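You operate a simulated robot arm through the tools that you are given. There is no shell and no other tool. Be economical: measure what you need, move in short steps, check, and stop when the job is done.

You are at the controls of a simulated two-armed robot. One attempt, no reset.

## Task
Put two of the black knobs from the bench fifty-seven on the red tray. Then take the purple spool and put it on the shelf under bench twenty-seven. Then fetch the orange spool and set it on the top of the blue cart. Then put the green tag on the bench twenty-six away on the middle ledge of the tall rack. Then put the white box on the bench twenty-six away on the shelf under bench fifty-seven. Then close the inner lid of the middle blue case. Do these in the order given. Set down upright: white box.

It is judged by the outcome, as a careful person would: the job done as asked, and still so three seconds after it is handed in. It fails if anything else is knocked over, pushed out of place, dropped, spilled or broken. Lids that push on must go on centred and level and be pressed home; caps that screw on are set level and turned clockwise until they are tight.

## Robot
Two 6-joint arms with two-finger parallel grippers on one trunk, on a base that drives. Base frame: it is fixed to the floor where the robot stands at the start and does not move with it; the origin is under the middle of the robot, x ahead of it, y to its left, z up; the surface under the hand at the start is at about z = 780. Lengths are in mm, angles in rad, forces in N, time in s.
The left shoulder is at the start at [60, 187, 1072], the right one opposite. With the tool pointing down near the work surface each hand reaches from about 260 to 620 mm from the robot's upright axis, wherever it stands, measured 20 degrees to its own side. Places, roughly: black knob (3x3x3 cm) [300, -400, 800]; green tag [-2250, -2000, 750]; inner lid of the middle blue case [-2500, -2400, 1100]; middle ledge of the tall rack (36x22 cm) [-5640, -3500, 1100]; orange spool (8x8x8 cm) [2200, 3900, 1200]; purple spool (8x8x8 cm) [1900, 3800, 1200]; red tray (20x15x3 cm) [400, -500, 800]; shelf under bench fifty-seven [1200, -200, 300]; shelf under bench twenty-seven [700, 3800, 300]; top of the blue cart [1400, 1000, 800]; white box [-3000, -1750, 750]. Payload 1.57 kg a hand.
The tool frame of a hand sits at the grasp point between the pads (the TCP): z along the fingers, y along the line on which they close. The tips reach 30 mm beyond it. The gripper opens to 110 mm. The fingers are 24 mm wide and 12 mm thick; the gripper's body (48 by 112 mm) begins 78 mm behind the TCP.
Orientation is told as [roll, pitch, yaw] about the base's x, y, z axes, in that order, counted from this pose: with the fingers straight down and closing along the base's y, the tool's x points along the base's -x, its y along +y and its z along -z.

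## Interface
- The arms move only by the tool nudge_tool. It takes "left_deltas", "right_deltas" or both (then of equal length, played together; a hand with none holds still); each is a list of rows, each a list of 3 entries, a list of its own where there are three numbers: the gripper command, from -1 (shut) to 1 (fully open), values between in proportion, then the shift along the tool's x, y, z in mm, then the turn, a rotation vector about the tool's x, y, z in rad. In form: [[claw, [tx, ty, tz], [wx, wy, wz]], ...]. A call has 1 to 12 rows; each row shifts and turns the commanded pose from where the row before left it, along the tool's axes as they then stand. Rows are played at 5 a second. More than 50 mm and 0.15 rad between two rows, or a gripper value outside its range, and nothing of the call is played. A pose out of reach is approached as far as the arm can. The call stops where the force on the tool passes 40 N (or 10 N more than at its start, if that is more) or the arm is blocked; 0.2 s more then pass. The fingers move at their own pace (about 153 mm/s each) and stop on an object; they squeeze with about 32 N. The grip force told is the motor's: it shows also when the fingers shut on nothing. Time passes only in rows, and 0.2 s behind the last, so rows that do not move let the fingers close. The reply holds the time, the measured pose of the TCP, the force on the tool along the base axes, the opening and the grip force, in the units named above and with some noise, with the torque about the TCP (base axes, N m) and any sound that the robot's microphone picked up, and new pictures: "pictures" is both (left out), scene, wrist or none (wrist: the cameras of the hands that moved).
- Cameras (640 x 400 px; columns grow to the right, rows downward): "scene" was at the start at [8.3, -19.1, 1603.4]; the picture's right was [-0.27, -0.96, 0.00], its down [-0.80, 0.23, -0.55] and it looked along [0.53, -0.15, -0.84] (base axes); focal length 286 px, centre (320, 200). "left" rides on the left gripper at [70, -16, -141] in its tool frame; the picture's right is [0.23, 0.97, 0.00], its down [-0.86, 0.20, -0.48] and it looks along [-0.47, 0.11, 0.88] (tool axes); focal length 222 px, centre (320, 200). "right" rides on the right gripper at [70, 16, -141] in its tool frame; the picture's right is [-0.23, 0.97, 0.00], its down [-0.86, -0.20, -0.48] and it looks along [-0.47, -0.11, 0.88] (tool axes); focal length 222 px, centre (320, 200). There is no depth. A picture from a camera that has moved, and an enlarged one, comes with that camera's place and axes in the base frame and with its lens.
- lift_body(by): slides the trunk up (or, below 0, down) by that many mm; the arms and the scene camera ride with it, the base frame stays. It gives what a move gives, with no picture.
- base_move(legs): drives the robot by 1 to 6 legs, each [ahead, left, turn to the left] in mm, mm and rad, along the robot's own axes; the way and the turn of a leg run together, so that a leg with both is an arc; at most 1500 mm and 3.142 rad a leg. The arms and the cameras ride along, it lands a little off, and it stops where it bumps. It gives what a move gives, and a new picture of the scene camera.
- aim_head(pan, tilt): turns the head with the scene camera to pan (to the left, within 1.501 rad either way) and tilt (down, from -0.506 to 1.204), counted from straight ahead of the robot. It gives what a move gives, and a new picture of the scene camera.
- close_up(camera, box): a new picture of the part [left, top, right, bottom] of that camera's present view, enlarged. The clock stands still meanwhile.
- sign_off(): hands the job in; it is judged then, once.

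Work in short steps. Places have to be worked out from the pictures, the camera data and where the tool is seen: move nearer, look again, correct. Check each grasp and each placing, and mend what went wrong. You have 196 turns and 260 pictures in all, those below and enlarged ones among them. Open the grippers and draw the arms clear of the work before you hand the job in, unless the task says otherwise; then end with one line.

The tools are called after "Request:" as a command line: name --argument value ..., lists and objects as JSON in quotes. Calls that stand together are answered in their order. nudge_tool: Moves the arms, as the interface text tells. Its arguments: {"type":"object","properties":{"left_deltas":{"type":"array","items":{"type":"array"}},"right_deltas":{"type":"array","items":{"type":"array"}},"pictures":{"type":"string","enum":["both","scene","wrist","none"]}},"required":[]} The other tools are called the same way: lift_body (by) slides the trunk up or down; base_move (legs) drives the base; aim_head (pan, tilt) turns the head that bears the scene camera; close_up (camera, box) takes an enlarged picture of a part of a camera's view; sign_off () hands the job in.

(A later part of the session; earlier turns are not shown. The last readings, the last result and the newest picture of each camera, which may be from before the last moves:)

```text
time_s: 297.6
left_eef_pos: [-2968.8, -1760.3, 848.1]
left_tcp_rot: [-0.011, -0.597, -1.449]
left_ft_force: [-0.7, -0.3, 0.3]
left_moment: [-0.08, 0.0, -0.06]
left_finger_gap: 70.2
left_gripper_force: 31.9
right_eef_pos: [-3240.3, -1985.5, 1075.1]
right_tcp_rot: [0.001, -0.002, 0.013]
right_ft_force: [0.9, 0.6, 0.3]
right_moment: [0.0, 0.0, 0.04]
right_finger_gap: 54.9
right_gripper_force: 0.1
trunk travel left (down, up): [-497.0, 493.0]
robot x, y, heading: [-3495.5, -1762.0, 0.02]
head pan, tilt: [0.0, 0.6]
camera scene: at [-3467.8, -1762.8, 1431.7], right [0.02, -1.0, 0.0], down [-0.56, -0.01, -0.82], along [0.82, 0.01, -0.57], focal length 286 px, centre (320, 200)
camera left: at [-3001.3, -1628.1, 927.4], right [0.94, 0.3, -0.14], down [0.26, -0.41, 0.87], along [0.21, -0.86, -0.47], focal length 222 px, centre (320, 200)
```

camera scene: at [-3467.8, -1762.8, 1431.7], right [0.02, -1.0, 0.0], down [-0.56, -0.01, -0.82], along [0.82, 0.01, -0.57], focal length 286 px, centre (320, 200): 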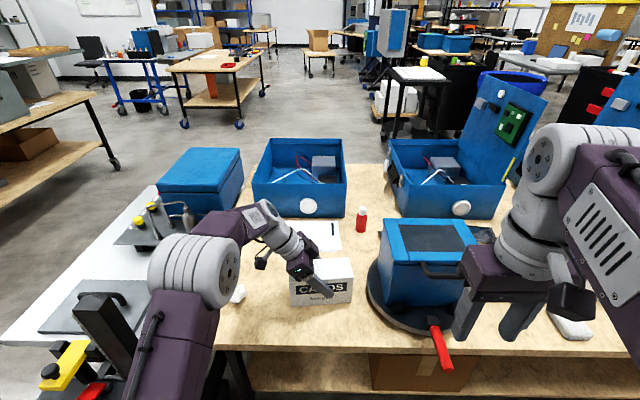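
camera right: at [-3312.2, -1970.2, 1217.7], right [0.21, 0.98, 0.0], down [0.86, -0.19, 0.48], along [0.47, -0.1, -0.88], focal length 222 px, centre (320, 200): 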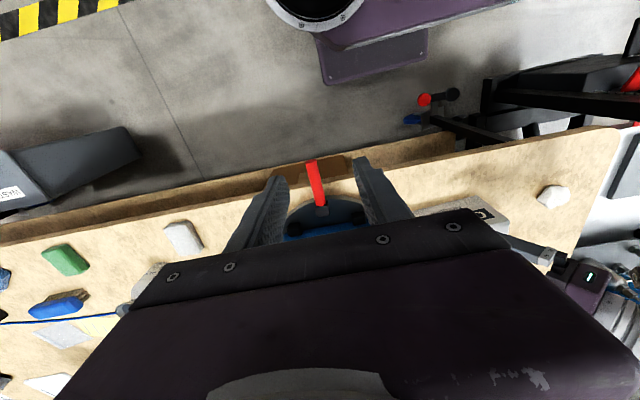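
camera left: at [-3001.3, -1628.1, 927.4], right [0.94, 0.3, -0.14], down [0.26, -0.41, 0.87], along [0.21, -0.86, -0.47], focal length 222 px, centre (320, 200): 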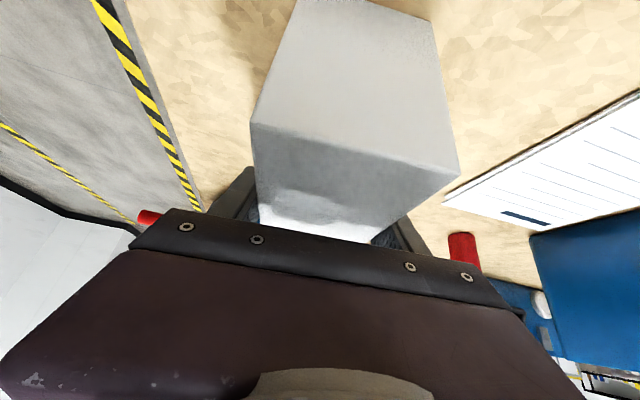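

Gripped at 70 mm. Lifting straight up to check.

Request:
nudge_tool --left_deltas '[[-1, [-6, 0, -8], [0, 0, 0]], [-1, [-17, 0, -25], [0, 0, 0]], [-1, [-23, 0, -33], [0, 0, 0]], [-1, [-23, 0, -33], [0, 0, 0]], [-1, [-23, 0, -33], [0, 0, 0]]]' --pictures "both"

```text
time_s: 298.9
left_eef_pos: [-2968.1, -1765.7, 1012.4]
left_tcp_rot: [-0.013, -0.594, -1.447]
left_ft_force: [0.6, 0.5, -2.4]
left_moment: [-0.03, 0.0, 0.01]
left_finger_gap: 70.1
left_gripper_force: 32.4
right_eef_pos: [-3239.0, -1986.4, 1075.8]
right_tcp_rot: [0.001, -0.003, 0.012]
right_ft_force: [0.7, 0.1, -1.5]
right_moment: [-0.01, 0.0, -0.01]
right_finger_gap: 55.2
right_gripper_force: 0.0
trunk travel left (down, up): [-497.0, 493.0]
robot x, y, heading: [-3496.7, -1761.3, 0.02]
head pan, tilt: [0.0, 0.6]
camera scene: at [-3467.7, -1762.9, 1431.7], right [0.02, -1.0, 0.0], down [-0.57, -0.01, -0.82], along [0.82, 0.01, -0.57], focal length 286 px, centre (320, 200)
camera left: at [-3000.0, -1632.1, 1091.8], right [0.94, 0.3, -0.14], down [0.26, -0.41, 0.87], along [0.2, -0.86, -0.47], focal length 222 px, centre (320, 200)
```

scene: 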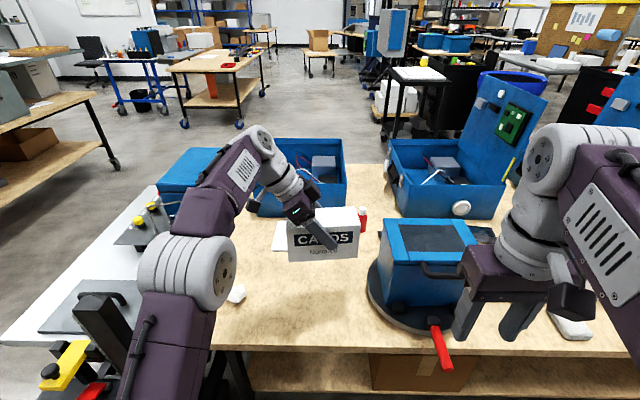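
left: 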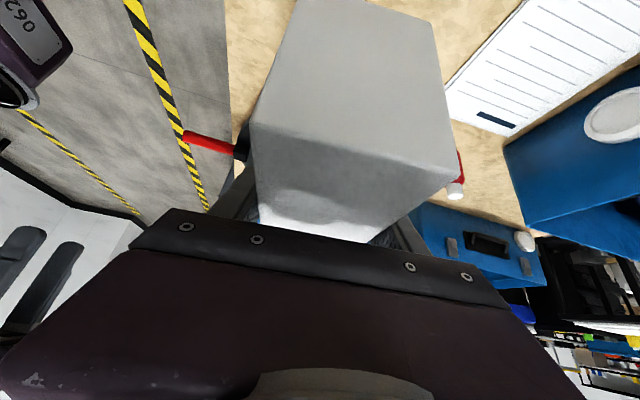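

Level and secure. Raise the trunk, back away, then swing the hand back to face forward (keeping the box level).

Request:
lift_body --by 280

Request:
base_move --legs '[[-750, 0, 0]]'

Request:
nudge_tool --left_deltas '[[-1, [0, 0, 0], [-0.079, 0, -0.116]], [-1, [0, 0, 0], [-0.079, 0, -0.116]], [-1, [0, 0, 0], [-0.079, 0, -0.116]], [-1, [0, 0, 0], [-0.079, 0, -0.116]], [-1, [0, 0, 0], [-0.079, 0, -0.116]], [-1, [0, 0, 0], [-0.079, 0, -0.116]], [-1, [0, 0, 0], [-0.079, 0, -0.116]], [-1, [0, 0, 0], [-0.079, 0, -0.116]], [-1, [0, 0, 0], [-0.079, 0, -0.116]], [-1, [0, 0, 0], [-0.079, 0, -0.116]], [-1, [0, 40, 0], [0, 0, 0]], [-1, [0, 40, 0], [0, 0, 0]]]' --pictures "both"

```text
time_s: 301.7
left_eef_pos: [-2968.7, -1765.6, 1292.2]
left_tcp_rot: [-0.01, -0.597, -1.449]
left_ft_force: [-0.3, -0.6, -3.9]
left_moment: [-0.02, -0.02, -0.01]
left_finger_gap: 70.0
left_gripper_force: 32.1
right_eef_pos: [-3239.1, -1986.0, 1355.8]
right_tcp_rot: [0.001, -0.004, 0.015]
right_ft_force: [-0.2, -0.4, -0.1]
right_moment: [-0.02, -0.03, 0.0]
right_finger_gap: 55.1
right_gripper_force: 0.1
trunk travel left (down, up): [-777.0, 213.0]
robot x, y, heading: [-3496.8, -1766.1, 0.02]
head pan, tilt: [0.0, 0.6]
```

```text
time_s: 305.8
left_eef_pos: [-3720.1, -1777.7, 1292.3]
left_tcp_rot: [-0.012, -0.597, -1.441]
left_ft_force: [0.4, -0.5, -2.4]
left_moment: [0.03, 0.01, 0.03]
left_finger_gap: 70.0
left_gripper_force: 32.5
right_eef_pos: [-3989.4, -1999.3, 1355.3]
right_tcp_rot: [0.001, -0.002, 0.019]
right_ft_force: [0.3, 0.0, -0.4]
right_moment: [0.01, -0.05, -0.01]
right_finger_gap: 55.0
right_gripper_force: 0.1
trunk travel left (down, up): [-777.0, 213.0]
robot x, y, heading: [-4249.2, -1780.1, 0.029]
head pan, tilt: [0.0, 0.6]
camera scene: at [-4219.4, -1778.0, 1711.7], right [0.02, -1.0, 0.0], down [-0.57, -0.01, -0.82], along [0.82, 0.02, -0.57], focal length 286 px, centre (320, 200)
```

scene: 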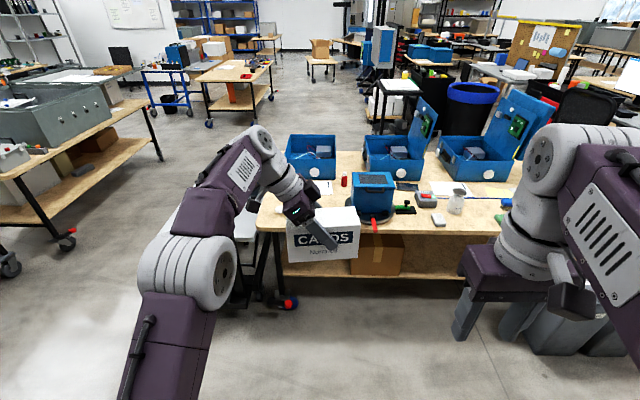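

```text
time_s: 308.4
left_eef_pos: [-3716.5, -1695.8, 1293.0]
left_tcp_rot: [-0.003, -0.588, -0.044]
left_ft_force: [-0.2, -0.2, -2.5]
left_moment: [-0.01, -0.01, -0.02]
left_finger_gap: 69.8
left_gripper_force: 32.2
right_eef_pos: [-3990.9, -1997.2, 1355.4]
right_tcp_rot: [-0.001, -0.004, 0.018]
right_ft_force: [0.3, -0.2, -0.3]
right_moment: [-0.08, 0.0, 0.0]
right_finger_gap: 54.9
right_gripper_force: 0.0
trunk travel left (down, up): [-777.0, 213.0]
robot x, y, heading: [-4248.9, -1777.1, 0.024]
head pan, tilt: [0.0, 0.6]
camera scene: at [-4221.0, -1775.2, 1711.7], right [0.02, -1.0, 0.0], down [-0.56, -0.01, -0.82], along [0.82, 0.02, -0.57], focal length 286 px, centre (320, 200)
camera left: at [-3853.9, -1706.5, 1372.3], right [-0.15, 0.98, -0.13], down [0.45, 0.18, 0.87], along [0.88, 0.07, -0.47], focal length 222 px, centre (320, 200)
```

scene: 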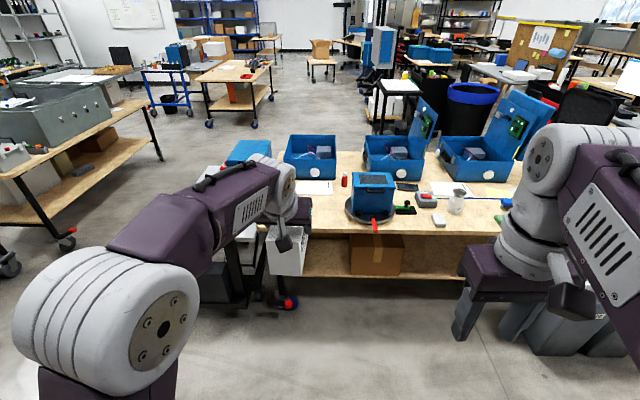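
left: 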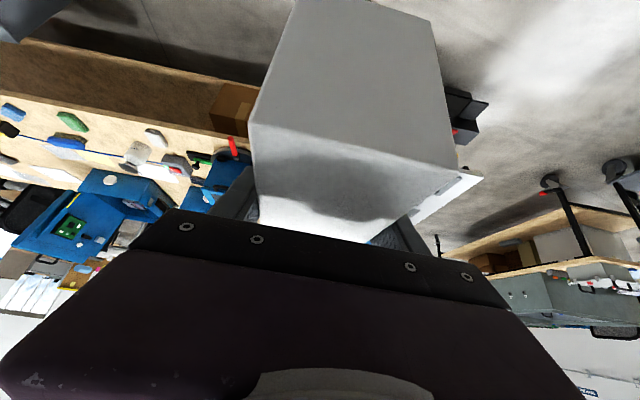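

Box level in hand. Driving back: strafe left to the corridor, then ahead between trolley and grey bench.

Request:
base_move --legs '[[0, 1480, -0.024], [1400, 0, 0], [1350, 0, 0]]'

```text
time_s: 328.6
left_eef_pos: [-993.3, -329.5, 1293.6]
left_tcp_rot: [0.0, -0.588, -0.098]
left_ft_force: [0.2, 0.0, -2.0]
left_moment: [-0.01, 0.0, 0.06]
left_finger_gap: 69.8
left_gripper_force: 31.5
right_eef_pos: [-1282.6, -616.8, 1355.3]
right_tcp_rot: [-0.001, -0.004, -0.033]
right_ft_force: [-0.7, 1.3, 0.5]
right_moment: [-0.01, 0.0, -0.02]
right_finger_gap: 55.1
right_gripper_force: 0.1
trunk travel left (down, up): [-777.0, 213.0]
robot x, y, heading: [-1529.8, -383.1, -0.031]
head pan, tilt: [0.0, 0.6]
camera scene: at [-1500.8, -382.7, 1711.7], right [-0.03, -1.0, 0.0], down [-0.56, 0.02, -0.83], along [0.82, -0.02, -0.56], focal length 286 px, centre (320, 200)
```

scene: 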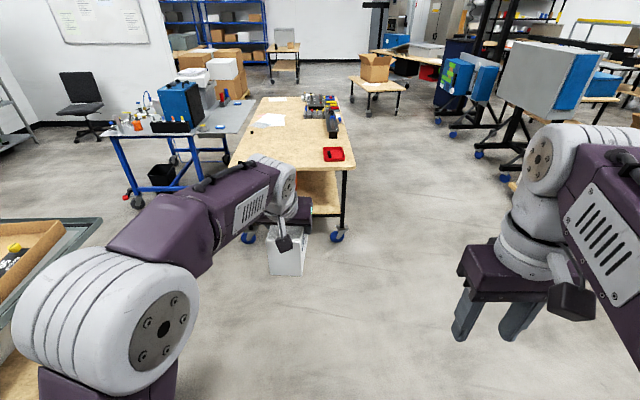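

Bench 57 and its lower shelf are ahead. I'll approach its near end and lower the trunk to view the shelf.

Request:
base_move --legs '[[600, 100, 0.031]]'

Request:
lift_body --by -400

Request:
lift_body --by -370

Request:
aim_head --pan -0.05 --tilt 0.4

```text
time_s: 332.0
left_eef_pos: [-395.5, -220.0, 1294.0]
left_tcp_rot: [0.002, -0.59, -0.061]
left_ft_force: [-0.5, 0.2, -2.0]
left_moment: [-0.01, 0.0, 0.01]
left_finger_gap: 70.0
left_gripper_force: 31.9
right_eef_pos: [-675.8, -516.3, 1355.7]
right_tcp_rot: [0.0, -0.004, 0.003]
right_ft_force: [0.2, 0.3, -0.7]
right_moment: [-0.01, -0.03, -0.02]
right_finger_gap: 55.0
right_gripper_force: 0.1
trunk travel left (down, up): [-777.0, 213.0]
robot x, y, heading: [-929.6, -289.8, 0.007]
head pan, tilt: [0.0, 0.6]
camera scene: at [-900.6, -289.8, 1711.7], right [0.01, -1.0, 0.0], down [-0.56, 0.0, -0.83], along [0.83, 0.01, -0.56], focal length 286 px, centre (320, 200)
```

scene: 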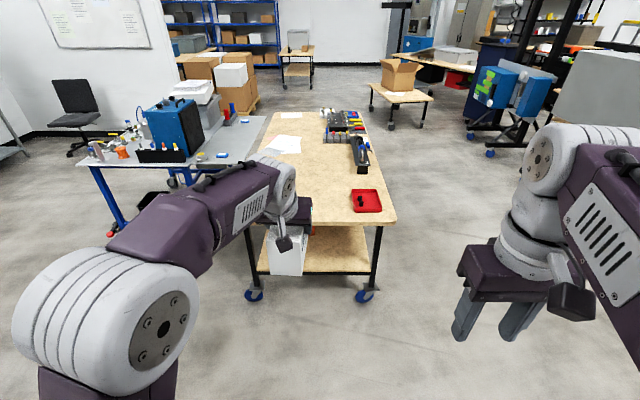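

```text
time_s: 335.8
left_eef_pos: [-393.4, -217.3, 893.6]
left_tcp_rot: [0.0, -0.588, -0.06]
left_ft_force: [0.3, 0.6, -3.7]
left_moment: [-0.02, 0.01, 0.04]
left_finger_gap: 69.9
left_gripper_force: 32.4
right_eef_pos: [-674.2, -513.8, 955.0]
right_tcp_rot: [-0.001, -0.003, 0.003]
right_ft_force: [-0.4, 0.8, -1.0]
right_moment: [0.01, 0.0, 0.04]
right_finger_gap: 54.8
right_gripper_force: 0.0
trunk travel left (down, up): [-377.0, 613.0]
robot x, y, heading: [-931.0, -288.8, 0.008]
head pan, tilt: [0.0, 0.6]
```

```text
time_s: 339.4
left_eef_pos: [-393.5, -218.2, 521.4]
left_tcp_rot: [0.001, -0.587, -0.057]
left_ft_force: [0.5, -0.4, -2.5]
left_moment: [0.01, 0.02, -0.02]
left_finger_gap: 70.0
left_gripper_force: 32.2
right_eef_pos: [-673.3, -515.2, 584.1]
right_tcp_rot: [0.0, -0.006, 0.002]
right_ft_force: [0.3, 0.0, -0.7]
right_moment: [0.0, 0.04, 0.0]
right_finger_gap: 55.0
right_gripper_force: 0.2
trunk travel left (down, up): [-7.0, 983.0]
robot x, y, heading: [-927.7, -287.9, 0.01]
head pan, tilt: [0.0, 0.6]
```

```text
time_s: 340.1
left_eef_pos: [-393.4, -218.4, 522.4]
left_tcp_rot: [0.0, -0.588, -0.063]
left_ft_force: [-0.1, 0.2, -2.9]
left_moment: [0.02, -0.01, 0.02]
left_finger_gap: 69.6
left_gripper_force: 31.9
right_eef_pos: [-674.2, -514.2, 584.7]
right_tcp_rot: [0.0, -0.003, 0.003]
right_ft_force: [-0.5, 0.2, 0.0]
right_moment: [0.01, -0.01, 0.0]
right_finger_gap: 55.1
right_gripper_force: 0.2
trunk travel left (down, up): [-7.0, 983.0]
robot x, y, heading: [-928.0, -292.7, 0.006]
head pan, tilt: [-0.051, 0.4]
camera scene: at [-895.3, -294.2, 959.9], right [-0.04, -1.0, 0.0], down [-0.39, 0.02, -0.92], along [0.92, -0.04, -0.39], focal length 286 px, centre (320, 200)
```

scene: 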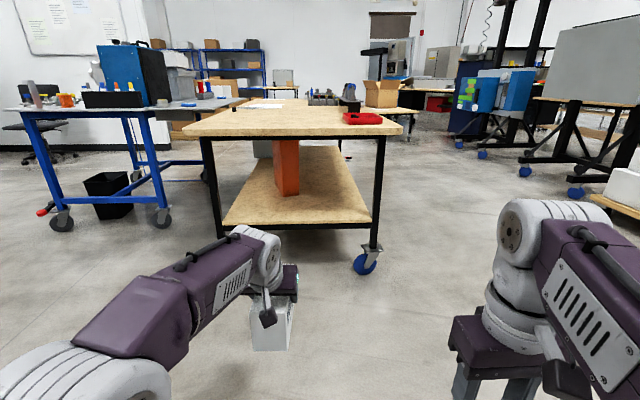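

The shelf's near edge is at x≈293, z≈325, with free room in front of the red panel. I'll drive ahead with the box under the bench edge, then verify.

Request:
lift_body --by -7

Request:
base_move --legs '[[560, -85, 0]]'

Request:
nudge_tool --left_deltas '[[-1, [0, 0, 0], [0, 0, 0]]]' --pictures "wrist"

```text
time_s: 340.7
left_eef_pos: [-394.3, -218.9, 515.7]
left_tcp_rot: [-0.001, -0.587, -0.061]
left_ft_force: [-0.4, 0.5, -2.1]
left_moment: [-0.03, -0.05, -0.02]
left_finger_gap: 70.0
left_gripper_force: 31.9
right_eef_pos: [-673.8, -515.1, 579.0]
right_tcp_rot: [0.0, -0.004, 0.003]
right_ft_force: [0.3, 0.2, -0.2]
right_moment: [-0.03, -0.01, -0.01]
right_finger_gap: 54.9
right_gripper_force: 0.0
trunk travel left (down, up): [0.0, 990.0]
robot x, y, heading: [-930.0, -286.8, 0.002]
head pan, tilt: [-0.051, 0.4]
```

```text
time_s: 343.9
left_eef_pos: [164.3, -301.0, 515.3]
left_tcp_rot: [0.0, -0.588, -0.066]
left_ft_force: [-1.1, -0.1, -2.8]
left_moment: [0.02, -0.01, 0.0]
left_finger_gap: 69.9
left_gripper_force: 32.1
right_eef_pos: [-117.0, -596.4, 578.5]
right_tcp_rot: [-0.001, -0.002, 0.001]
right_ft_force: [-0.7, 0.4, -0.4]
right_moment: [0.01, -0.03, 0.05]
right_finger_gap: 55.0
right_gripper_force: 0.1
trunk travel left (down, up): [0.0, 990.0]
robot x, y, heading: [-366.6, -372.3, 0.007]
head pan, tilt: [-0.051, 0.4]
camera scene: at [-337.5, -375.9, 952.9], right [-0.05, -1.0, 0.0], down [-0.39, 0.02, -0.92], along [0.92, -0.04, -0.39], focal length 286 px, centre (320, 200)
```

scene: 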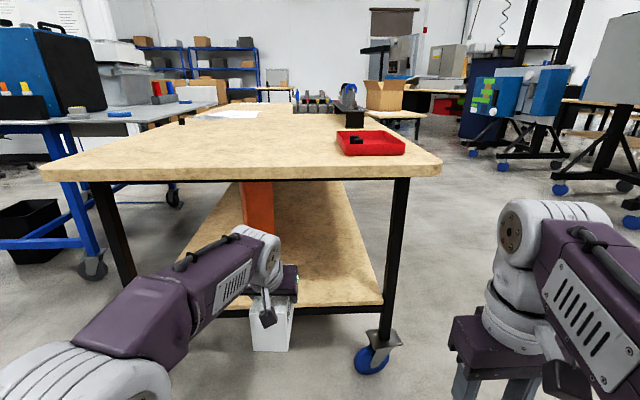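

```text
time_s: 344.3
left_eef_pos: [164.1, -301.5, 515.2]
left_tcp_rot: [0.0, -0.589, -0.064]
left_ft_force: [-0.2, 0.5, -2.5]
left_moment: [-0.04, -0.02, 0.0]
left_finger_gap: 69.7
left_gripper_force: 32.3
right_eef_pos: [-115.7, -597.4, 578.3]
right_tcp_rot: [-0.001, -0.003, 0.0]
right_ft_force: [0.1, 0.4, 0.5]
right_moment: [0.03, 0.03, -0.03]
right_finger_gap: 54.8
right_gripper_force: 0.0
trunk travel left (down, up): [0.0, 990.0]
robot x, y, heading: [-373.5, -373.8, 0.003]
head pan, tilt: [-0.051, 0.4]
camera left: at [26.5, -309.4, 595.2], right [-0.13, 0.98, -0.13], down [0.46, 0.17, 0.87], along [0.88, 0.05, -0.47], focal length 222 px, centre (320, 200)
```

left: 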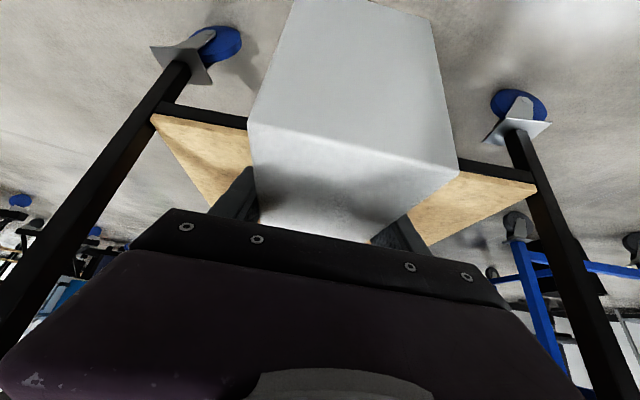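

Clear path. Driving 200 mm further under the bench top.

Request:
base_move --legs '[[200, 0, 0]]'

Request:
nudge_tool --left_deltas '[[-1, [0, 0, 34], [0, 0, 0]], [-1, [0, 0, 34], [0, 0, 0]]]' --pictures "both"

```text
time_s: 345.9
left_eef_pos: [365.9, -301.6, 515.7]
left_tcp_rot: [0.0, -0.588, -0.066]
left_ft_force: [-1.1, -0.3, -2.3]
left_moment: [-0.03, -0.04, -0.01]
left_finger_gap: 69.8
left_gripper_force: 32.0
right_eef_pos: [84.2, -596.1, 578.1]
right_tcp_rot: [0.0, -0.004, -0.003]
right_ft_force: [0.6, -0.3, -0.2]
right_moment: [0.0, 0.0, 0.05]
right_finger_gap: 54.9
right_gripper_force: 0.1
trunk travel left (down, up): [0.0, 990.0]
robot x, y, heading: [-165.8, -372.0, 0.0]
head pan, tilt: [-0.051, 0.4]
camera scene: at [-135.8, -375.3, 952.9], right [-0.05, -1.0, 0.0], down [-0.39, 0.02, -0.92], along [0.92, -0.04, -0.39], focal length 286 px, centre (320, 200)
```

scene: 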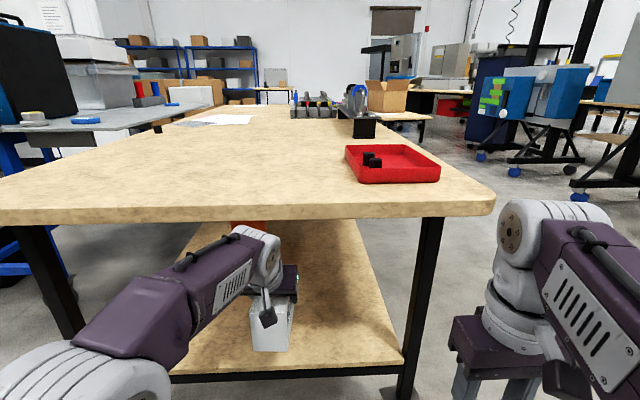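

```text
time_s: 346.5
left_eef_pos: [404.3, -302.8, 458.0]
left_tcp_rot: [-0.001, -0.587, -0.066]
left_ft_force: [0.5, -0.3, -3.9]
left_moment: [-0.01, -0.02, 0.03]
left_finger_gap: 69.8
left_gripper_force: 32.0
right_eef_pos: [84.3, -597.7, 578.3]
right_tcp_rot: [-0.002, -0.003, -0.003]
right_ft_force: [0.8, 0.5, 0.3]
right_moment: [0.0, 0.01, -0.03]
right_finger_gap: 55.0
right_gripper_force: 0.0
trunk travel left (down, up): [0.0, 990.0]
robot x, y, heading: [-167.0, -371.0, -0.003]
head pan, tilt: [-0.051, 0.4]
camera scene: at [-135.8, -375.3, 953.0], right [-0.05, -1.0, 0.0], down [-0.39, 0.02, -0.92], along [0.92, -0.04, -0.39], focal length 286 px, centre (320, 200)
camera left: at [266.5, -310.9, 538.6], right [-0.12, 0.98, -0.13], down [0.46, 0.17, 0.87], along [0.88, 0.05, -0.47], focal length 222 px, centre (320, 200)
```

scene: 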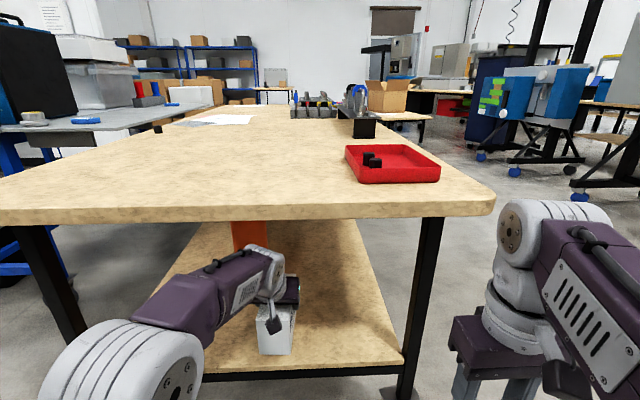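
left: 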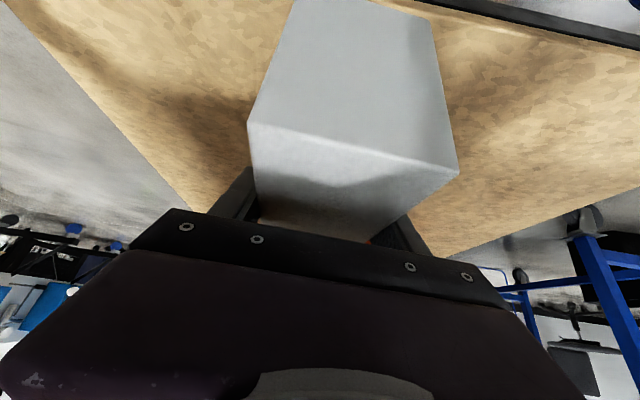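

Box is over the shelf; I'll move 48 mm further in and down 50, then creep to contact.

Request:
nudge_tool --left_deltas '[[-1, [-6, 0, 34], [0, 0, 0]], [-1, [-6, 0, 34], [0, 0, 0]], [-1, [1.7, 0, 2.5], [0, 0, 0]], [-1, [1.7, 0, 2.5], [0, 0, 0]], [-1, [0, 0, 0], [0, 0, 0]]]' --pictures "wrist"

```text
time_s: 347.7
left_eef_pos: [451.9, -305.9, 401.9]
left_tcp_rot: [-0.001, -0.59, -0.066]
left_ft_force: [0.0, 0.8, -2.8]
left_moment: [-0.04, 0.0, 0.0]
left_finger_gap: 69.6
left_gripper_force: 31.8
right_eef_pos: [84.8, -598.4, 578.2]
right_tcp_rot: [-0.001, -0.001, -0.001]
right_ft_force: [1.0, 0.0, -0.6]
right_moment: [-0.02, 0.02, 0.0]
right_finger_gap: 54.9
right_gripper_force: 0.1
trunk travel left (down, up): [0.0, 990.0]
robot x, y, heading: [-173.0, -369.8, 0.004]
head pan, tilt: [-0.051, 0.4]
camera left: at [313.8, -314.7, 482.3], right [-0.12, 0.98, -0.13], down [0.46, 0.17, 0.87], along [0.88, 0.05, -0.47], focal length 222 px, centre (320, 200)
```

left: 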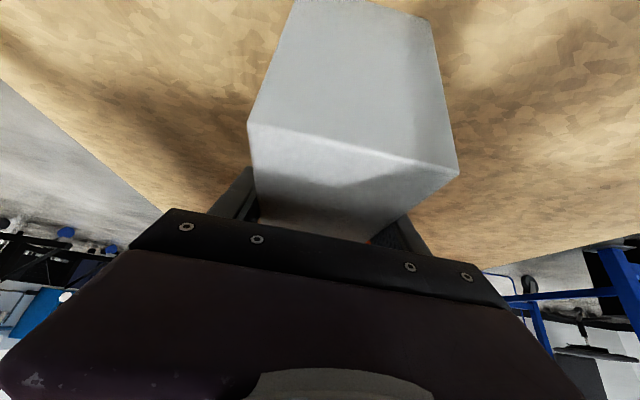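

Request:
nudge_tool --left_deltas '[[-1, [1.4, 0, 2.1], [0, 0, 0]], [-1, [1.4, 0, 2.1], [0, 0, 0]], [-1, [1.4, 0, 2.1], [0, 0, 0]], [-1, [1.4, 0, 2.1], [0, 0, 0]], [-1, [0, 0, 0], [0, 0, 0]]]' --pictures "none"

```text
time_s: 348.9
left_eef_pos: [452.5, -306.6, 397.6]
left_tcp_rot: [0.0, -0.597, -0.067]
left_ft_force: [-1.2, 5.5, 30.7]
left_moment: [0.19, 0.48, 0.13]
left_finger_gap: 69.8
left_gripper_force: 32.4
right_eef_pos: [83.0, -597.0, 580.5]
right_tcp_rot: [0.0, -0.006, 0.0]
right_ft_force: [-0.6, 0.5, -0.6]
right_moment: [-0.03, 0.0, -0.02]
right_finger_gap: 54.9
right_gripper_force: 0.0
trunk travel left (down, up): [0.0, 990.0]
robot x, y, heading: [-170.3, -369.5, 0.001]
head pan, tilt: [-0.051, 0.4]
```

Contact: the box is on the shelf. Easing off 4 mm and opening.

Request:
nudge_tool --left_deltas '[[-1, [-2.2, 0, -3.3], [0, 0, 0]], [-1, [0, 0, 0], [0, 0, 0]], [0.4, [0, 0, 0], [0, 0, 0]], [0.7, [0, 0, 0], [0, 0, 0]], [1, [0, 0, 0], [0, 0, 0]], [1, [0, 0, 0], [0, 0, 0]]]' --pictures "wrist"

```text
time_s: 350.3
left_eef_pos: [451.1, -307.0, 396.7]
left_tcp_rot: [0.001, -0.588, -0.065]
left_ft_force: [0.3, 0.3, 0.1]
left_moment: [0.02, 0.03, -0.02]
left_finger_gap: 109.8
left_gripper_force: 0.0
right_eef_pos: [84.0, -598.4, 578.5]
right_tcp_rot: [0.0, -0.004, -0.001]
right_ft_force: [0.3, -0.7, 0.0]
right_moment: [-0.01, -0.02, 0.02]
right_finger_gap: 55.2
right_gripper_force: 0.1
trunk travel left (down, up): [0.0, 990.0]
robot x, y, heading: [-173.6, -371.8, 0.004]
head pan, tilt: [-0.051, 0.4]
camera left: at [313.7, -315.4, 476.9], right [-0.12, 0.98, -0.13], down [0.46, 0.17, 0.87], along [0.88, 0.05, -0.47], focal length 222 px, centre (320, 200)
```

left: 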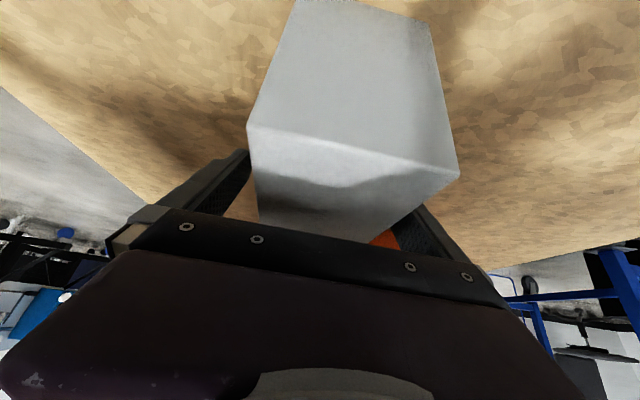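

Released with zero force. Withdrawing along the fingers, then backing out.

Request:
nudge_tool --left_deltas '[[1, [0, 0, -20], [0, 0, 0]], [1, [0, 0, -30], [0, 0, 0]], [1, [0, 0, -30], [0, 0, 0]], [1, [10, 0, -20], [0, 0, 0]]]' --pictures "none"

Request:
base_move --legs '[[-700, 0, 0]]'

Request:
close_up --camera "scene" --box '[180, 100, 440, 290]'

```text
time_s: 351.3
left_eef_pos: [387.9, -303.7, 473.1]
left_tcp_rot: [0.001, -0.589, -0.065]
left_ft_force: [0.3, 0.6, 0.4]
left_moment: [-0.03, 0.05, 0.0]
left_finger_gap: 109.9
left_gripper_force: 0.1
right_eef_pos: [84.1, -597.3, 578.5]
right_tcp_rot: [0.0, -0.003, -0.001]
right_ft_force: [0.1, 0.1, 0.0]
right_moment: [0.02, -0.01, -0.01]
right_finger_gap: 55.1
right_gripper_force: 0.1
trunk travel left (down, up): [0.0, 990.0]
robot x, y, heading: [-167.7, -369.3, 0.003]
head pan, tilt: [-0.051, 0.4]
```

```text
time_s: 355.2
left_eef_pos: [-322.7, -304.6, 473.3]
left_tcp_rot: [0.001, -0.589, -0.059]
left_ft_force: [-0.6, 0.1, 0.6]
left_moment: [0.01, 0.0, -0.02]
left_finger_gap: 110.0
left_gripper_force: 0.2
right_eef_pos: [-625.1, -599.8, 578.3]
right_tcp_rot: [0.0, -0.003, 0.002]
right_ft_force: [-0.1, -0.8, 0.2]
right_moment: [-0.03, -0.01, -0.01]
right_finger_gap: 55.0
right_gripper_force: 0.1
trunk travel left (down, up): [0.0, 990.0]
robot x, y, heading: [-878.0, -373.8, 0.004]
head pan, tilt: [-0.051, 0.4]
camera scene: at [-846.2, -378.7, 953.0], right [-0.04, -1.0, 0.0], down [-0.39, 0.02, -0.92], along [0.92, -0.04, -0.39], focal length 286 px, centre (320, 200)
```

scene: 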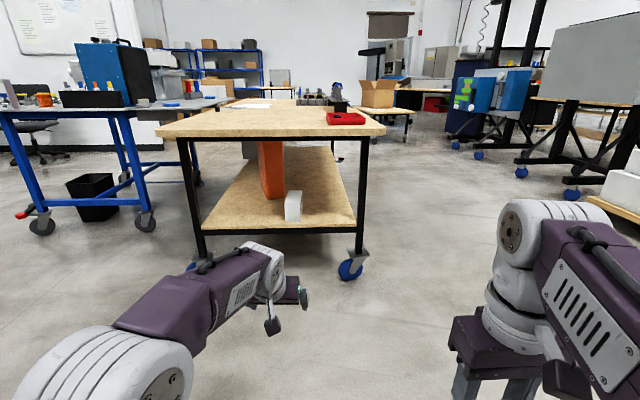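

```text
2.11 times, centred on (310, 195) of scene
camera zoom: at [-846.2, -378.7, 953.0], right [-0.04, -1.0, 0.0], down [-0.39, 0.02, -0.92], along [0.92, -0.04, -0.39], focal length 602 px, centre (341, 210)
```

zoom: 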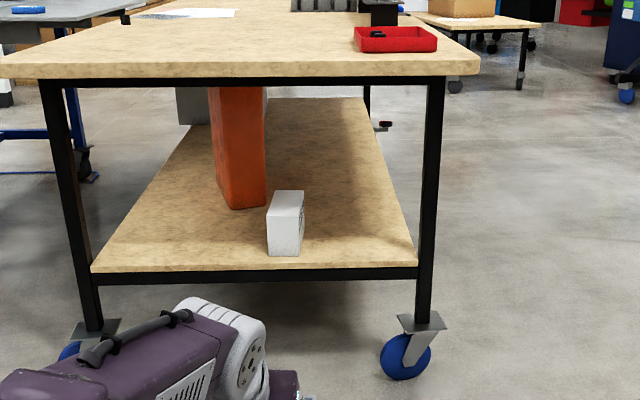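

The white box stands upright on the shelf under bench 57. Now the case lid: raise the trunk, tidy the left hand, and drive to the near side of the case bench.

Request:
lift_body --by 400

Request:
lift_body --by 350

Request:
nudge_tool --left_deltas '[[0, [40, 15, -20], [0, 0, 0]], [0, [40, 15, -20], [0, 0, 0]], [0, [30, 20, -20], [0, 0.1, 0]], [0, [20, 20, -20], [0, 0.12, 0]], [0, [20, 20, -20], [0, 0.12, 0]], [-1, [20, 20, -10], [0, 0.12, 0]], [-1, [20, 20, 0], [0, 0.12, 0]], [-1, [20, 20, 0], [0, 0, 0.06]]]' --pictures "none"

Request:
base_move --legs '[[0, -600, 0], [0, 0, 3.138], [550, 0, 0], [0, 1400, 0]]'

```text
time_s: 359.1
left_eef_pos: [-323.1, -304.8, 872.8]
left_tcp_rot: [0.0, -0.589, -0.061]
left_ft_force: [-0.7, 0.1, -0.3]
left_moment: [0.0, 0.0, 0.03]
left_finger_gap: 110.0
left_gripper_force: 0.0
right_eef_pos: [-624.7, -598.4, 978.6]
right_tcp_rot: [0.0, -0.004, 0.003]
right_ft_force: [0.9, -0.9, 0.0]
right_moment: [-0.01, 0.01, -0.01]
right_finger_gap: 55.1
right_gripper_force: 0.0
trunk travel left (down, up): [-400.0, 590.0]
robot x, y, heading: [-878.8, -375.8, 0.009]
head pan, tilt: [-0.051, 0.4]
```

```text
time_s: 362.5
left_eef_pos: [-322.7, -304.7, 1223.4]
left_tcp_rot: [0.0, -0.589, -0.061]
left_ft_force: [-0.3, 0.3, -0.1]
left_moment: [0.0, -0.04, -0.05]
left_finger_gap: 109.9
left_gripper_force: 0.1
right_eef_pos: [-625.1, -598.9, 1327.3]
right_tcp_rot: [-0.001, -0.003, 0.002]
right_ft_force: [-0.8, 0.0, -0.2]
right_moment: [0.03, 0.0, 0.01]
right_finger_gap: 54.8
right_gripper_force: 0.0
trunk travel left (down, up): [-750.0, 240.0]
robot x, y, heading: [-879.3, -374.5, 0.006]
head pan, tilt: [-0.051, 0.4]
```

```text
time_s: 364.3
left_eef_pos: [-553.3, -140.1, 1234.0]
left_tcp_rot: [0.0, -0.009, -0.12]
left_ft_force: [0.2, -0.1, 0.7]
left_moment: [0.02, -0.02, 0.0]
left_finger_gap: 0.1
left_gripper_force: 21.5
right_eef_pos: [-626.5, -599.8, 1329.7]
right_tcp_rot: [-0.002, -0.005, 0.003]
right_ft_force: [0.2, 0.1, -1.1]
right_moment: [0.0, 0.0, 0.0]
right_finger_gap: 55.4
right_gripper_force: 0.1
trunk travel left (down, up): [-750.0, 240.0]
robot x, y, heading: [-878.4, -375.0, 0.002]
head pan, tilt: [-0.051, 0.4]
```

```text
time_s: 384.3
left_eef_pos: [-1836.0, -2567.1, 1233.0]
left_tcp_rot: [0.001, -0.009, 2.95]
left_ft_force: [0.3, -0.3, -0.2]
left_moment: [0.03, -0.01, -0.02]
left_finger_gap: 0.0
left_gripper_force: 21.1
right_eef_pos: [-1730.6, -2115.0, 1328.4]
right_tcp_rot: [0.0, -0.005, 3.074]
right_ft_force: [1.1, 0.6, 0.2]
right_moment: [0.0, -0.01, 0.0]
right_finger_gap: 55.4
right_gripper_force: 0.0
trunk travel left (down, up): [-750.0, 240.0]
robot x, y, heading: [-1491.7, -2359.3, 3.073]
head pan, tilt: [-0.051, 0.4]
camera scene: at [-1523.9, -2349.8, 1703.0], right [0.11, 0.99, 0.0], down [0.39, -0.04, -0.92], along [-0.92, 0.11, -0.39], focal length 286 px, centre (320, 200)
```

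scene: 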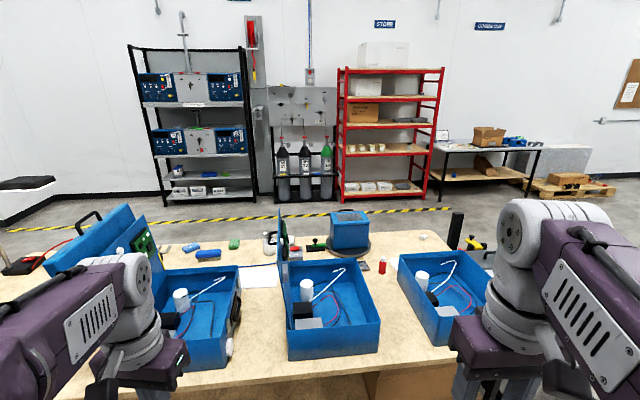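

The middle case is straight ahead with its lid standing edge-on. Close-up with head tilted.

Request:
aim_head --pan 0.0 --tilt 0.55

Request:
close_up --camera "scene" --box '[150, 130, 450, 340]'

```text
time_s: 385.0
left_eef_pos: [-1835.8, -2567.6, 1234.3]
left_tcp_rot: [0.0, -0.008, 2.95]
left_ft_force: [-0.2, -0.4, 0.0]
left_moment: [0.0, -0.02, 0.0]
left_finger_gap: 0.0
left_gripper_force: 21.8
right_eef_pos: [-1730.2, -2114.8, 1327.7]
right_tcp_rot: [-0.003, -0.004, 3.072]
right_ft_force: [-0.1, -0.2, 0.3]
right_moment: [0.04, 0.01, 0.03]
right_finger_gap: 54.9
right_gripper_force: 0.0
trunk travel left (down, up): [-750.0, 240.0]
robot x, y, heading: [-1492.8, -2358.2, 3.074]
head pan, tilt: [0.0, 0.55]
camera scene: at [-1521.6, -2355.4, 1689.3], right [0.06, 1.0, 0.0], down [0.52, -0.03, -0.85], along [-0.85, 0.05, -0.52], focal length 286 px, centre (320, 200)
```

scene: 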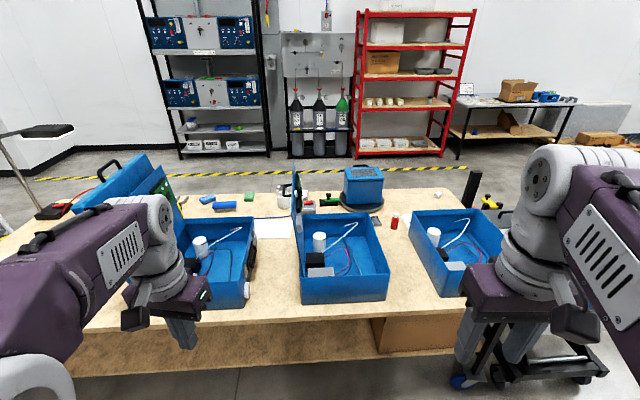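

```text
1.90 times, centred on (300, 235) of scene
camera zoom: at [-1521.6, -2355.4, 1689.3], right [0.06, 1.0, 0.0], down [0.52, -0.03, -0.85], along [-0.85, 0.05, -0.52], focal length 545 px, centre (358, 133)
```

zoom: 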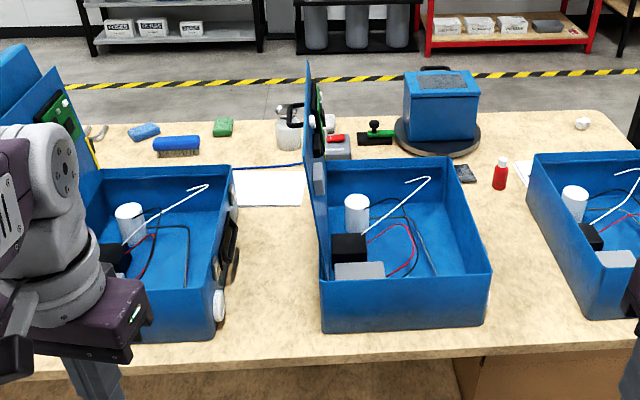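

Geometry: case rim z≈925, x −2247..−2637, y −2379..−2051; lid hinged at y≈−2379, standing nearly vertical with top at z≈1205. I'll grip its top edge near the front with the right hand and swing it down in an arc. Raise trunk, drive up.

Request:
lift_body --by 150

Request:
base_move --legs '[[380, 0, 0.068]]'

Request:
nudge_tool --right_deltas '[[0.3, [-20, 40, 0], [0, 0, 0]], [0.3, [-20, 40, 0], [0, 0, 0]], [0.3, [-20, 40, 0], [0, 0, 0]], [0.3, [-20, 40, 0], [0, 0, 0]], [0.3, [-20, 40, 0], [0, 0, 0]], [0.3, [-20, 40, 0], [0, 0, 0]]]' --pictures "both"

```text
time_s: 386.7
left_eef_pos: [-1834.2, -2566.0, 1384.3]
left_tcp_rot: [0.0, -0.009, 2.95]
left_ft_force: [-0.5, 0.5, -0.3]
left_moment: [-0.01, -0.04, -0.02]
left_finger_gap: 0.0
left_gripper_force: 21.2
right_eef_pos: [-1731.3, -2114.9, 1479.1]
right_tcp_rot: [0.0, -0.004, 3.074]
right_ft_force: [0.5, 0.3, -0.4]
right_moment: [0.01, -0.03, -0.01]
right_finger_gap: 55.0
right_gripper_force: 0.0
trunk travel left (down, up): [-900.0, 90.0]
robot x, y, heading: [-1492.0, -2355.9, 3.074]
head pan, tilt: [0.0, 0.55]
```

```text
time_s: 389.1
left_eef_pos: [-2201.6, -2577.9, 1384.7]
left_tcp_rot: [0.001, -0.009, 3.016]
left_ft_force: [0.1, -0.4, 0.6]
left_moment: [0.02, 0.0, -0.01]
left_finger_gap: 0.0
left_gripper_force: 21.4
right_eef_pos: [-2127.3, -2117.8, 1478.8]
right_tcp_rot: [0.0, -0.007, 3.14]
right_ft_force: [0.8, -0.4, -0.6]
right_moment: [-0.03, 0.03, 0.0]
right_finger_gap: 55.1
right_gripper_force: 0.0
trunk travel left (down, up): [-900.0, 90.0]
robot x, y, heading: [-1877.8, -2343.6, -3.141]
head pan, tilt: [0.0, 0.55]
camera scene: at [-1901.2, -2345.2, 1839.3], right [0.0, 1.0, 0.0], down [0.52, 0.0, -0.85], along [-0.85, 0.0, -0.52], focal length 286 px, centre (320, 200)
```

scene: 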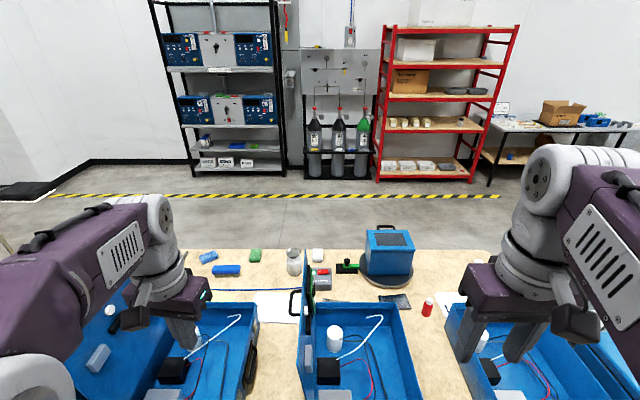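

```text
time_s: 390.6
left_eef_pos: [-2206.6, -2580.0, 1383.2]
left_tcp_rot: [-0.002, -0.007, 3.017]
left_ft_force: [-0.8, 1.4, -0.8]
left_moment: [0.03, -0.05, 0.01]
left_finger_gap: 0.0
left_gripper_force: 21.1
right_eef_pos: [-2252.0, -2361.1, 1477.7]
right_tcp_rot: [-0.003, -0.002, 3.136]
right_ft_force: [-0.2, 0.1, 0.6]
right_moment: [0.04, -0.03, -0.01]
right_finger_gap: 71.5
right_gripper_force: 0.2
trunk travel left (down, up): [-900.0, 90.0]
robot x, y, heading: [-1875.6, -2345.6, -3.14]
head pan, tilt: [0.0, 0.55]
camera scene: at [-1907.4, -2348.1, 1839.2], right [0.0, 1.0, 0.0], down [0.52, 0.0, -0.85], along [-0.85, 0.0, -0.52], focal length 286 px, centre (320, 200)
camera right: at [-2184.5, -2377.3, 1620.6], right [-0.23, -0.97, 0.0], down [-0.85, 0.2, 0.48], along [-0.47, 0.11, -0.88], focal length 222 px, centre (320, 200)
```

scene: 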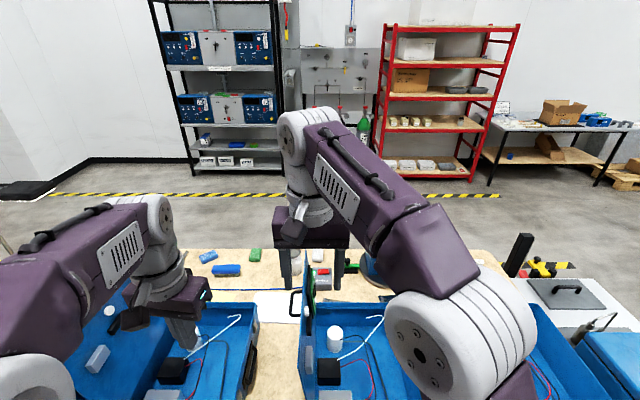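
right: 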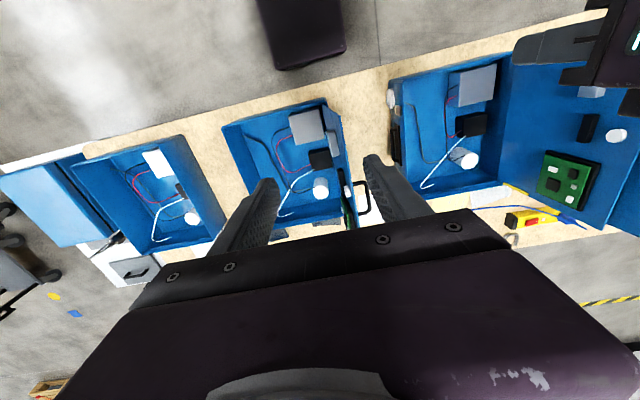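

The lid also has a black handle on its outer side. Close-up of the lid from both cameras to plan the grip.

Request:
close_up --camera "scene" --box '[250, 230, 430, 400]'

Request:
close_up --camera "right" --box '[210, 80, 410, 240]'

```text
2.35 times, centred on (340, 315) of scene
camera zoom: at [-1907.4, -2348.1, 1839.2], right [0.0, 1.0, 0.0], down [0.52, 0.0, -0.85], along [-0.85, 0.0, -0.52], focal length 673 px, centre (273, -71)
```

zoom: 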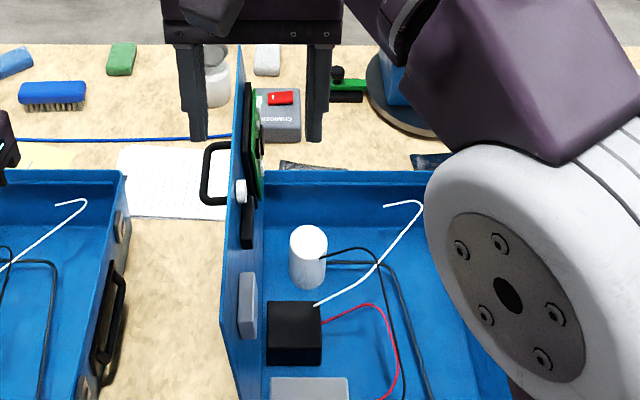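

```text
2.50 times, centred on (310, 160) of right
camera zoom: at [-2184.5, -2377.3, 1620.6], right [-0.23, -0.97, 0.0], down [-0.85, 0.2, 0.48], along [-0.47, 0.11, -0.88], focal length 555 px, centre (345, 300)
```

zoom: 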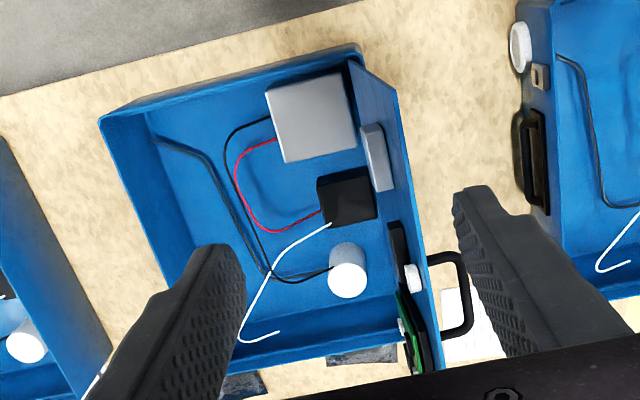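

The lid is a thin panel: top edge y≈−2395, z≈1209, leaning back slightly; hinge ≈ y −2370, z 925. The front corner (x≈−2262) is free of parts, so I'll grip there. Positioning above it.

Request:
nudge_tool --right_deltas '[[0.3, [-5, 17, 35], [0.044, 0, 0]], [0.2, [-5, 17, 35], [0.044, 0, 0]], [0.1, [0, 0, 45], [0, 0, 0]], [0.0, [0, 0, 45], [0, 0, 0]], [0.0, [0, 0, 0], [0, 0, 0]]]' --pictures "both"

```text
time_s: 391.8
left_eef_pos: [-2205.2, -2579.9, 1383.2]
left_tcp_rot: [-0.003, -0.008, 3.015]
left_ft_force: [-0.5, -0.1, 0.1]
left_moment: [0.01, -0.02, -0.04]
left_finger_gap: 0.1
left_gripper_force: 21.3
right_eef_pos: [-2262.7, -2384.5, 1318.8]
right_tcp_rot: [-0.089, -0.003, 3.14]
right_ft_force: [-0.1, -0.1, -0.4]
right_moment: [-0.01, 0.01, 0.02]
right_finger_gap: 55.0
right_gripper_force: 0.1
trunk travel left (down, up): [-900.0, 90.0]
robot x, y, heading: [-1877.4, -2345.5, -3.136]
head pan, tilt: [0.0, 0.55]
camera scene: at [-1905.7, -2346.7, 1839.2], right [0.0, 1.0, 0.0], down [0.52, 0.0, -0.85], along [-0.85, 0.0, -0.52], focal length 286 px, centre (320, 200)
camera right: at [-2193.3, -2413.3, 1458.3], right [-0.23, -0.97, -0.09], down [-0.85, 0.16, 0.5], along [-0.47, 0.19, -0.86], focal length 222 px, centre (320, 200)
```

scene: 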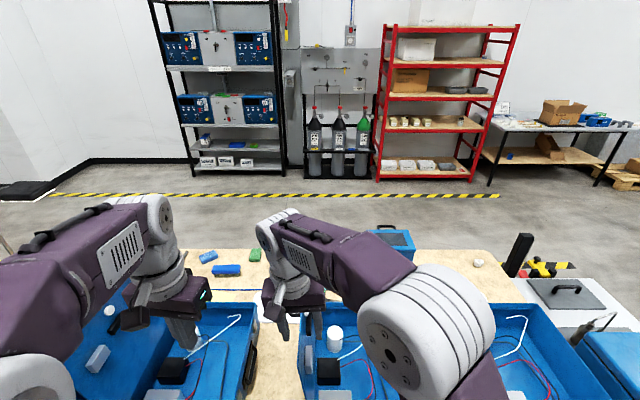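
right: 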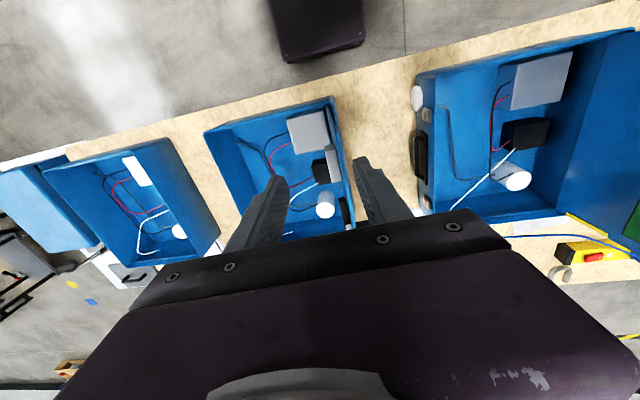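

Request:
close_up --camera "right" --box '[250, 80, 410, 230]'

```text
2.67 times, centred on (330, 155) of right
camera zoom: at [-2193.3, -2413.3, 1458.3], right [-0.23, -0.97, -0.09], down [-0.85, 0.16, 0.5], along [-0.47, 0.19, -0.86], focal length 592 px, centre (293, 320)
```

zoom: 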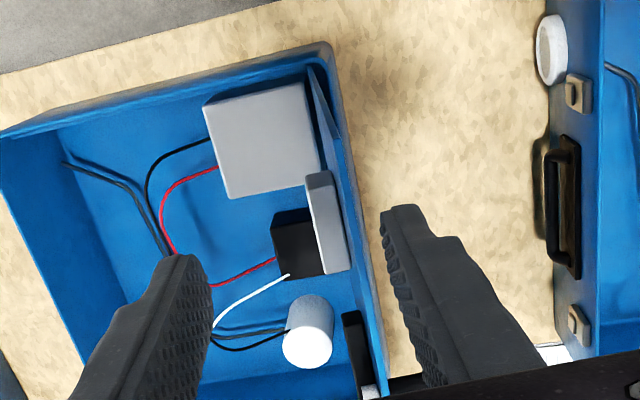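

The corner is at ≈[−2250,−2397,1209]. I'll shift over it and descend along the lid plane to straddle the edge.

Request:
nudge_tool --right_deltas '[[0, [3, 21, 0], [0, 0, 0]], [0, [0, 0, 40], [0, 0, 0]], [0, [0, 0, 30], [0, 0, 0]]]' --pictures "wrist"

Request:
close_up --camera "right" --box '[250, 80, 410, 230]'

```text
time_s: 392.6
left_eef_pos: [-2205.2, -2576.4, 1383.6]
left_tcp_rot: [0.001, -0.007, 3.016]
left_ft_force: [0.2, 0.4, -0.2]
left_moment: [-0.03, 0.0, 0.02]
left_finger_gap: 0.0
left_gripper_force: 21.7
right_eef_pos: [-2260.9, -2399.0, 1246.9]
right_tcp_rot: [-0.087, -0.004, 3.14]
right_ft_force: [0.3, 0.8, -0.2]
right_moment: [-0.02, -0.01, -0.01]
right_finger_gap: 55.1
right_gripper_force: 0.1
trunk travel left (down, up): [-900.0, 90.0]
robot x, y, heading: [-1876.8, -2344.7, -3.141]
head pan, tilt: [0.0, 0.55]
camera right: at [-2191.5, -2426.8, 1385.7], right [-0.23, -0.97, -0.08], down [-0.85, 0.16, 0.5], along [-0.47, 0.19, -0.86], focal length 222 px, centre (320, 200)
```

right: 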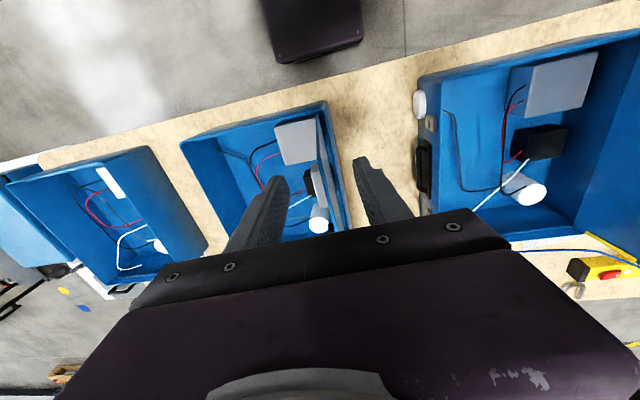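

```text
2.67 times, centred on (330, 155) of right
camera zoom: at [-2191.5, -2426.8, 1385.7], right [-0.23, -0.97, -0.08], down [-0.85, 0.16, 0.5], along [-0.47, 0.19, -0.86], focal length 592 px, centre (293, 320)
```

zoom: 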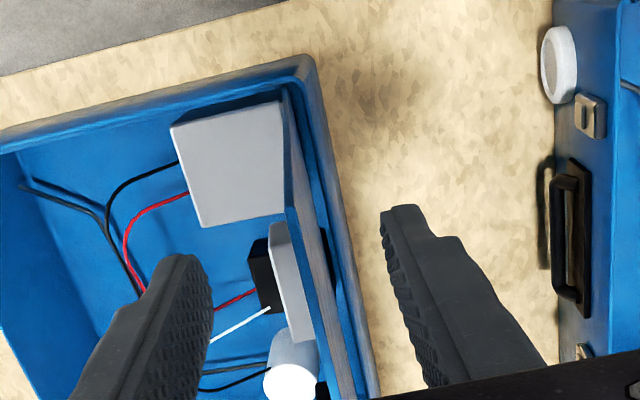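

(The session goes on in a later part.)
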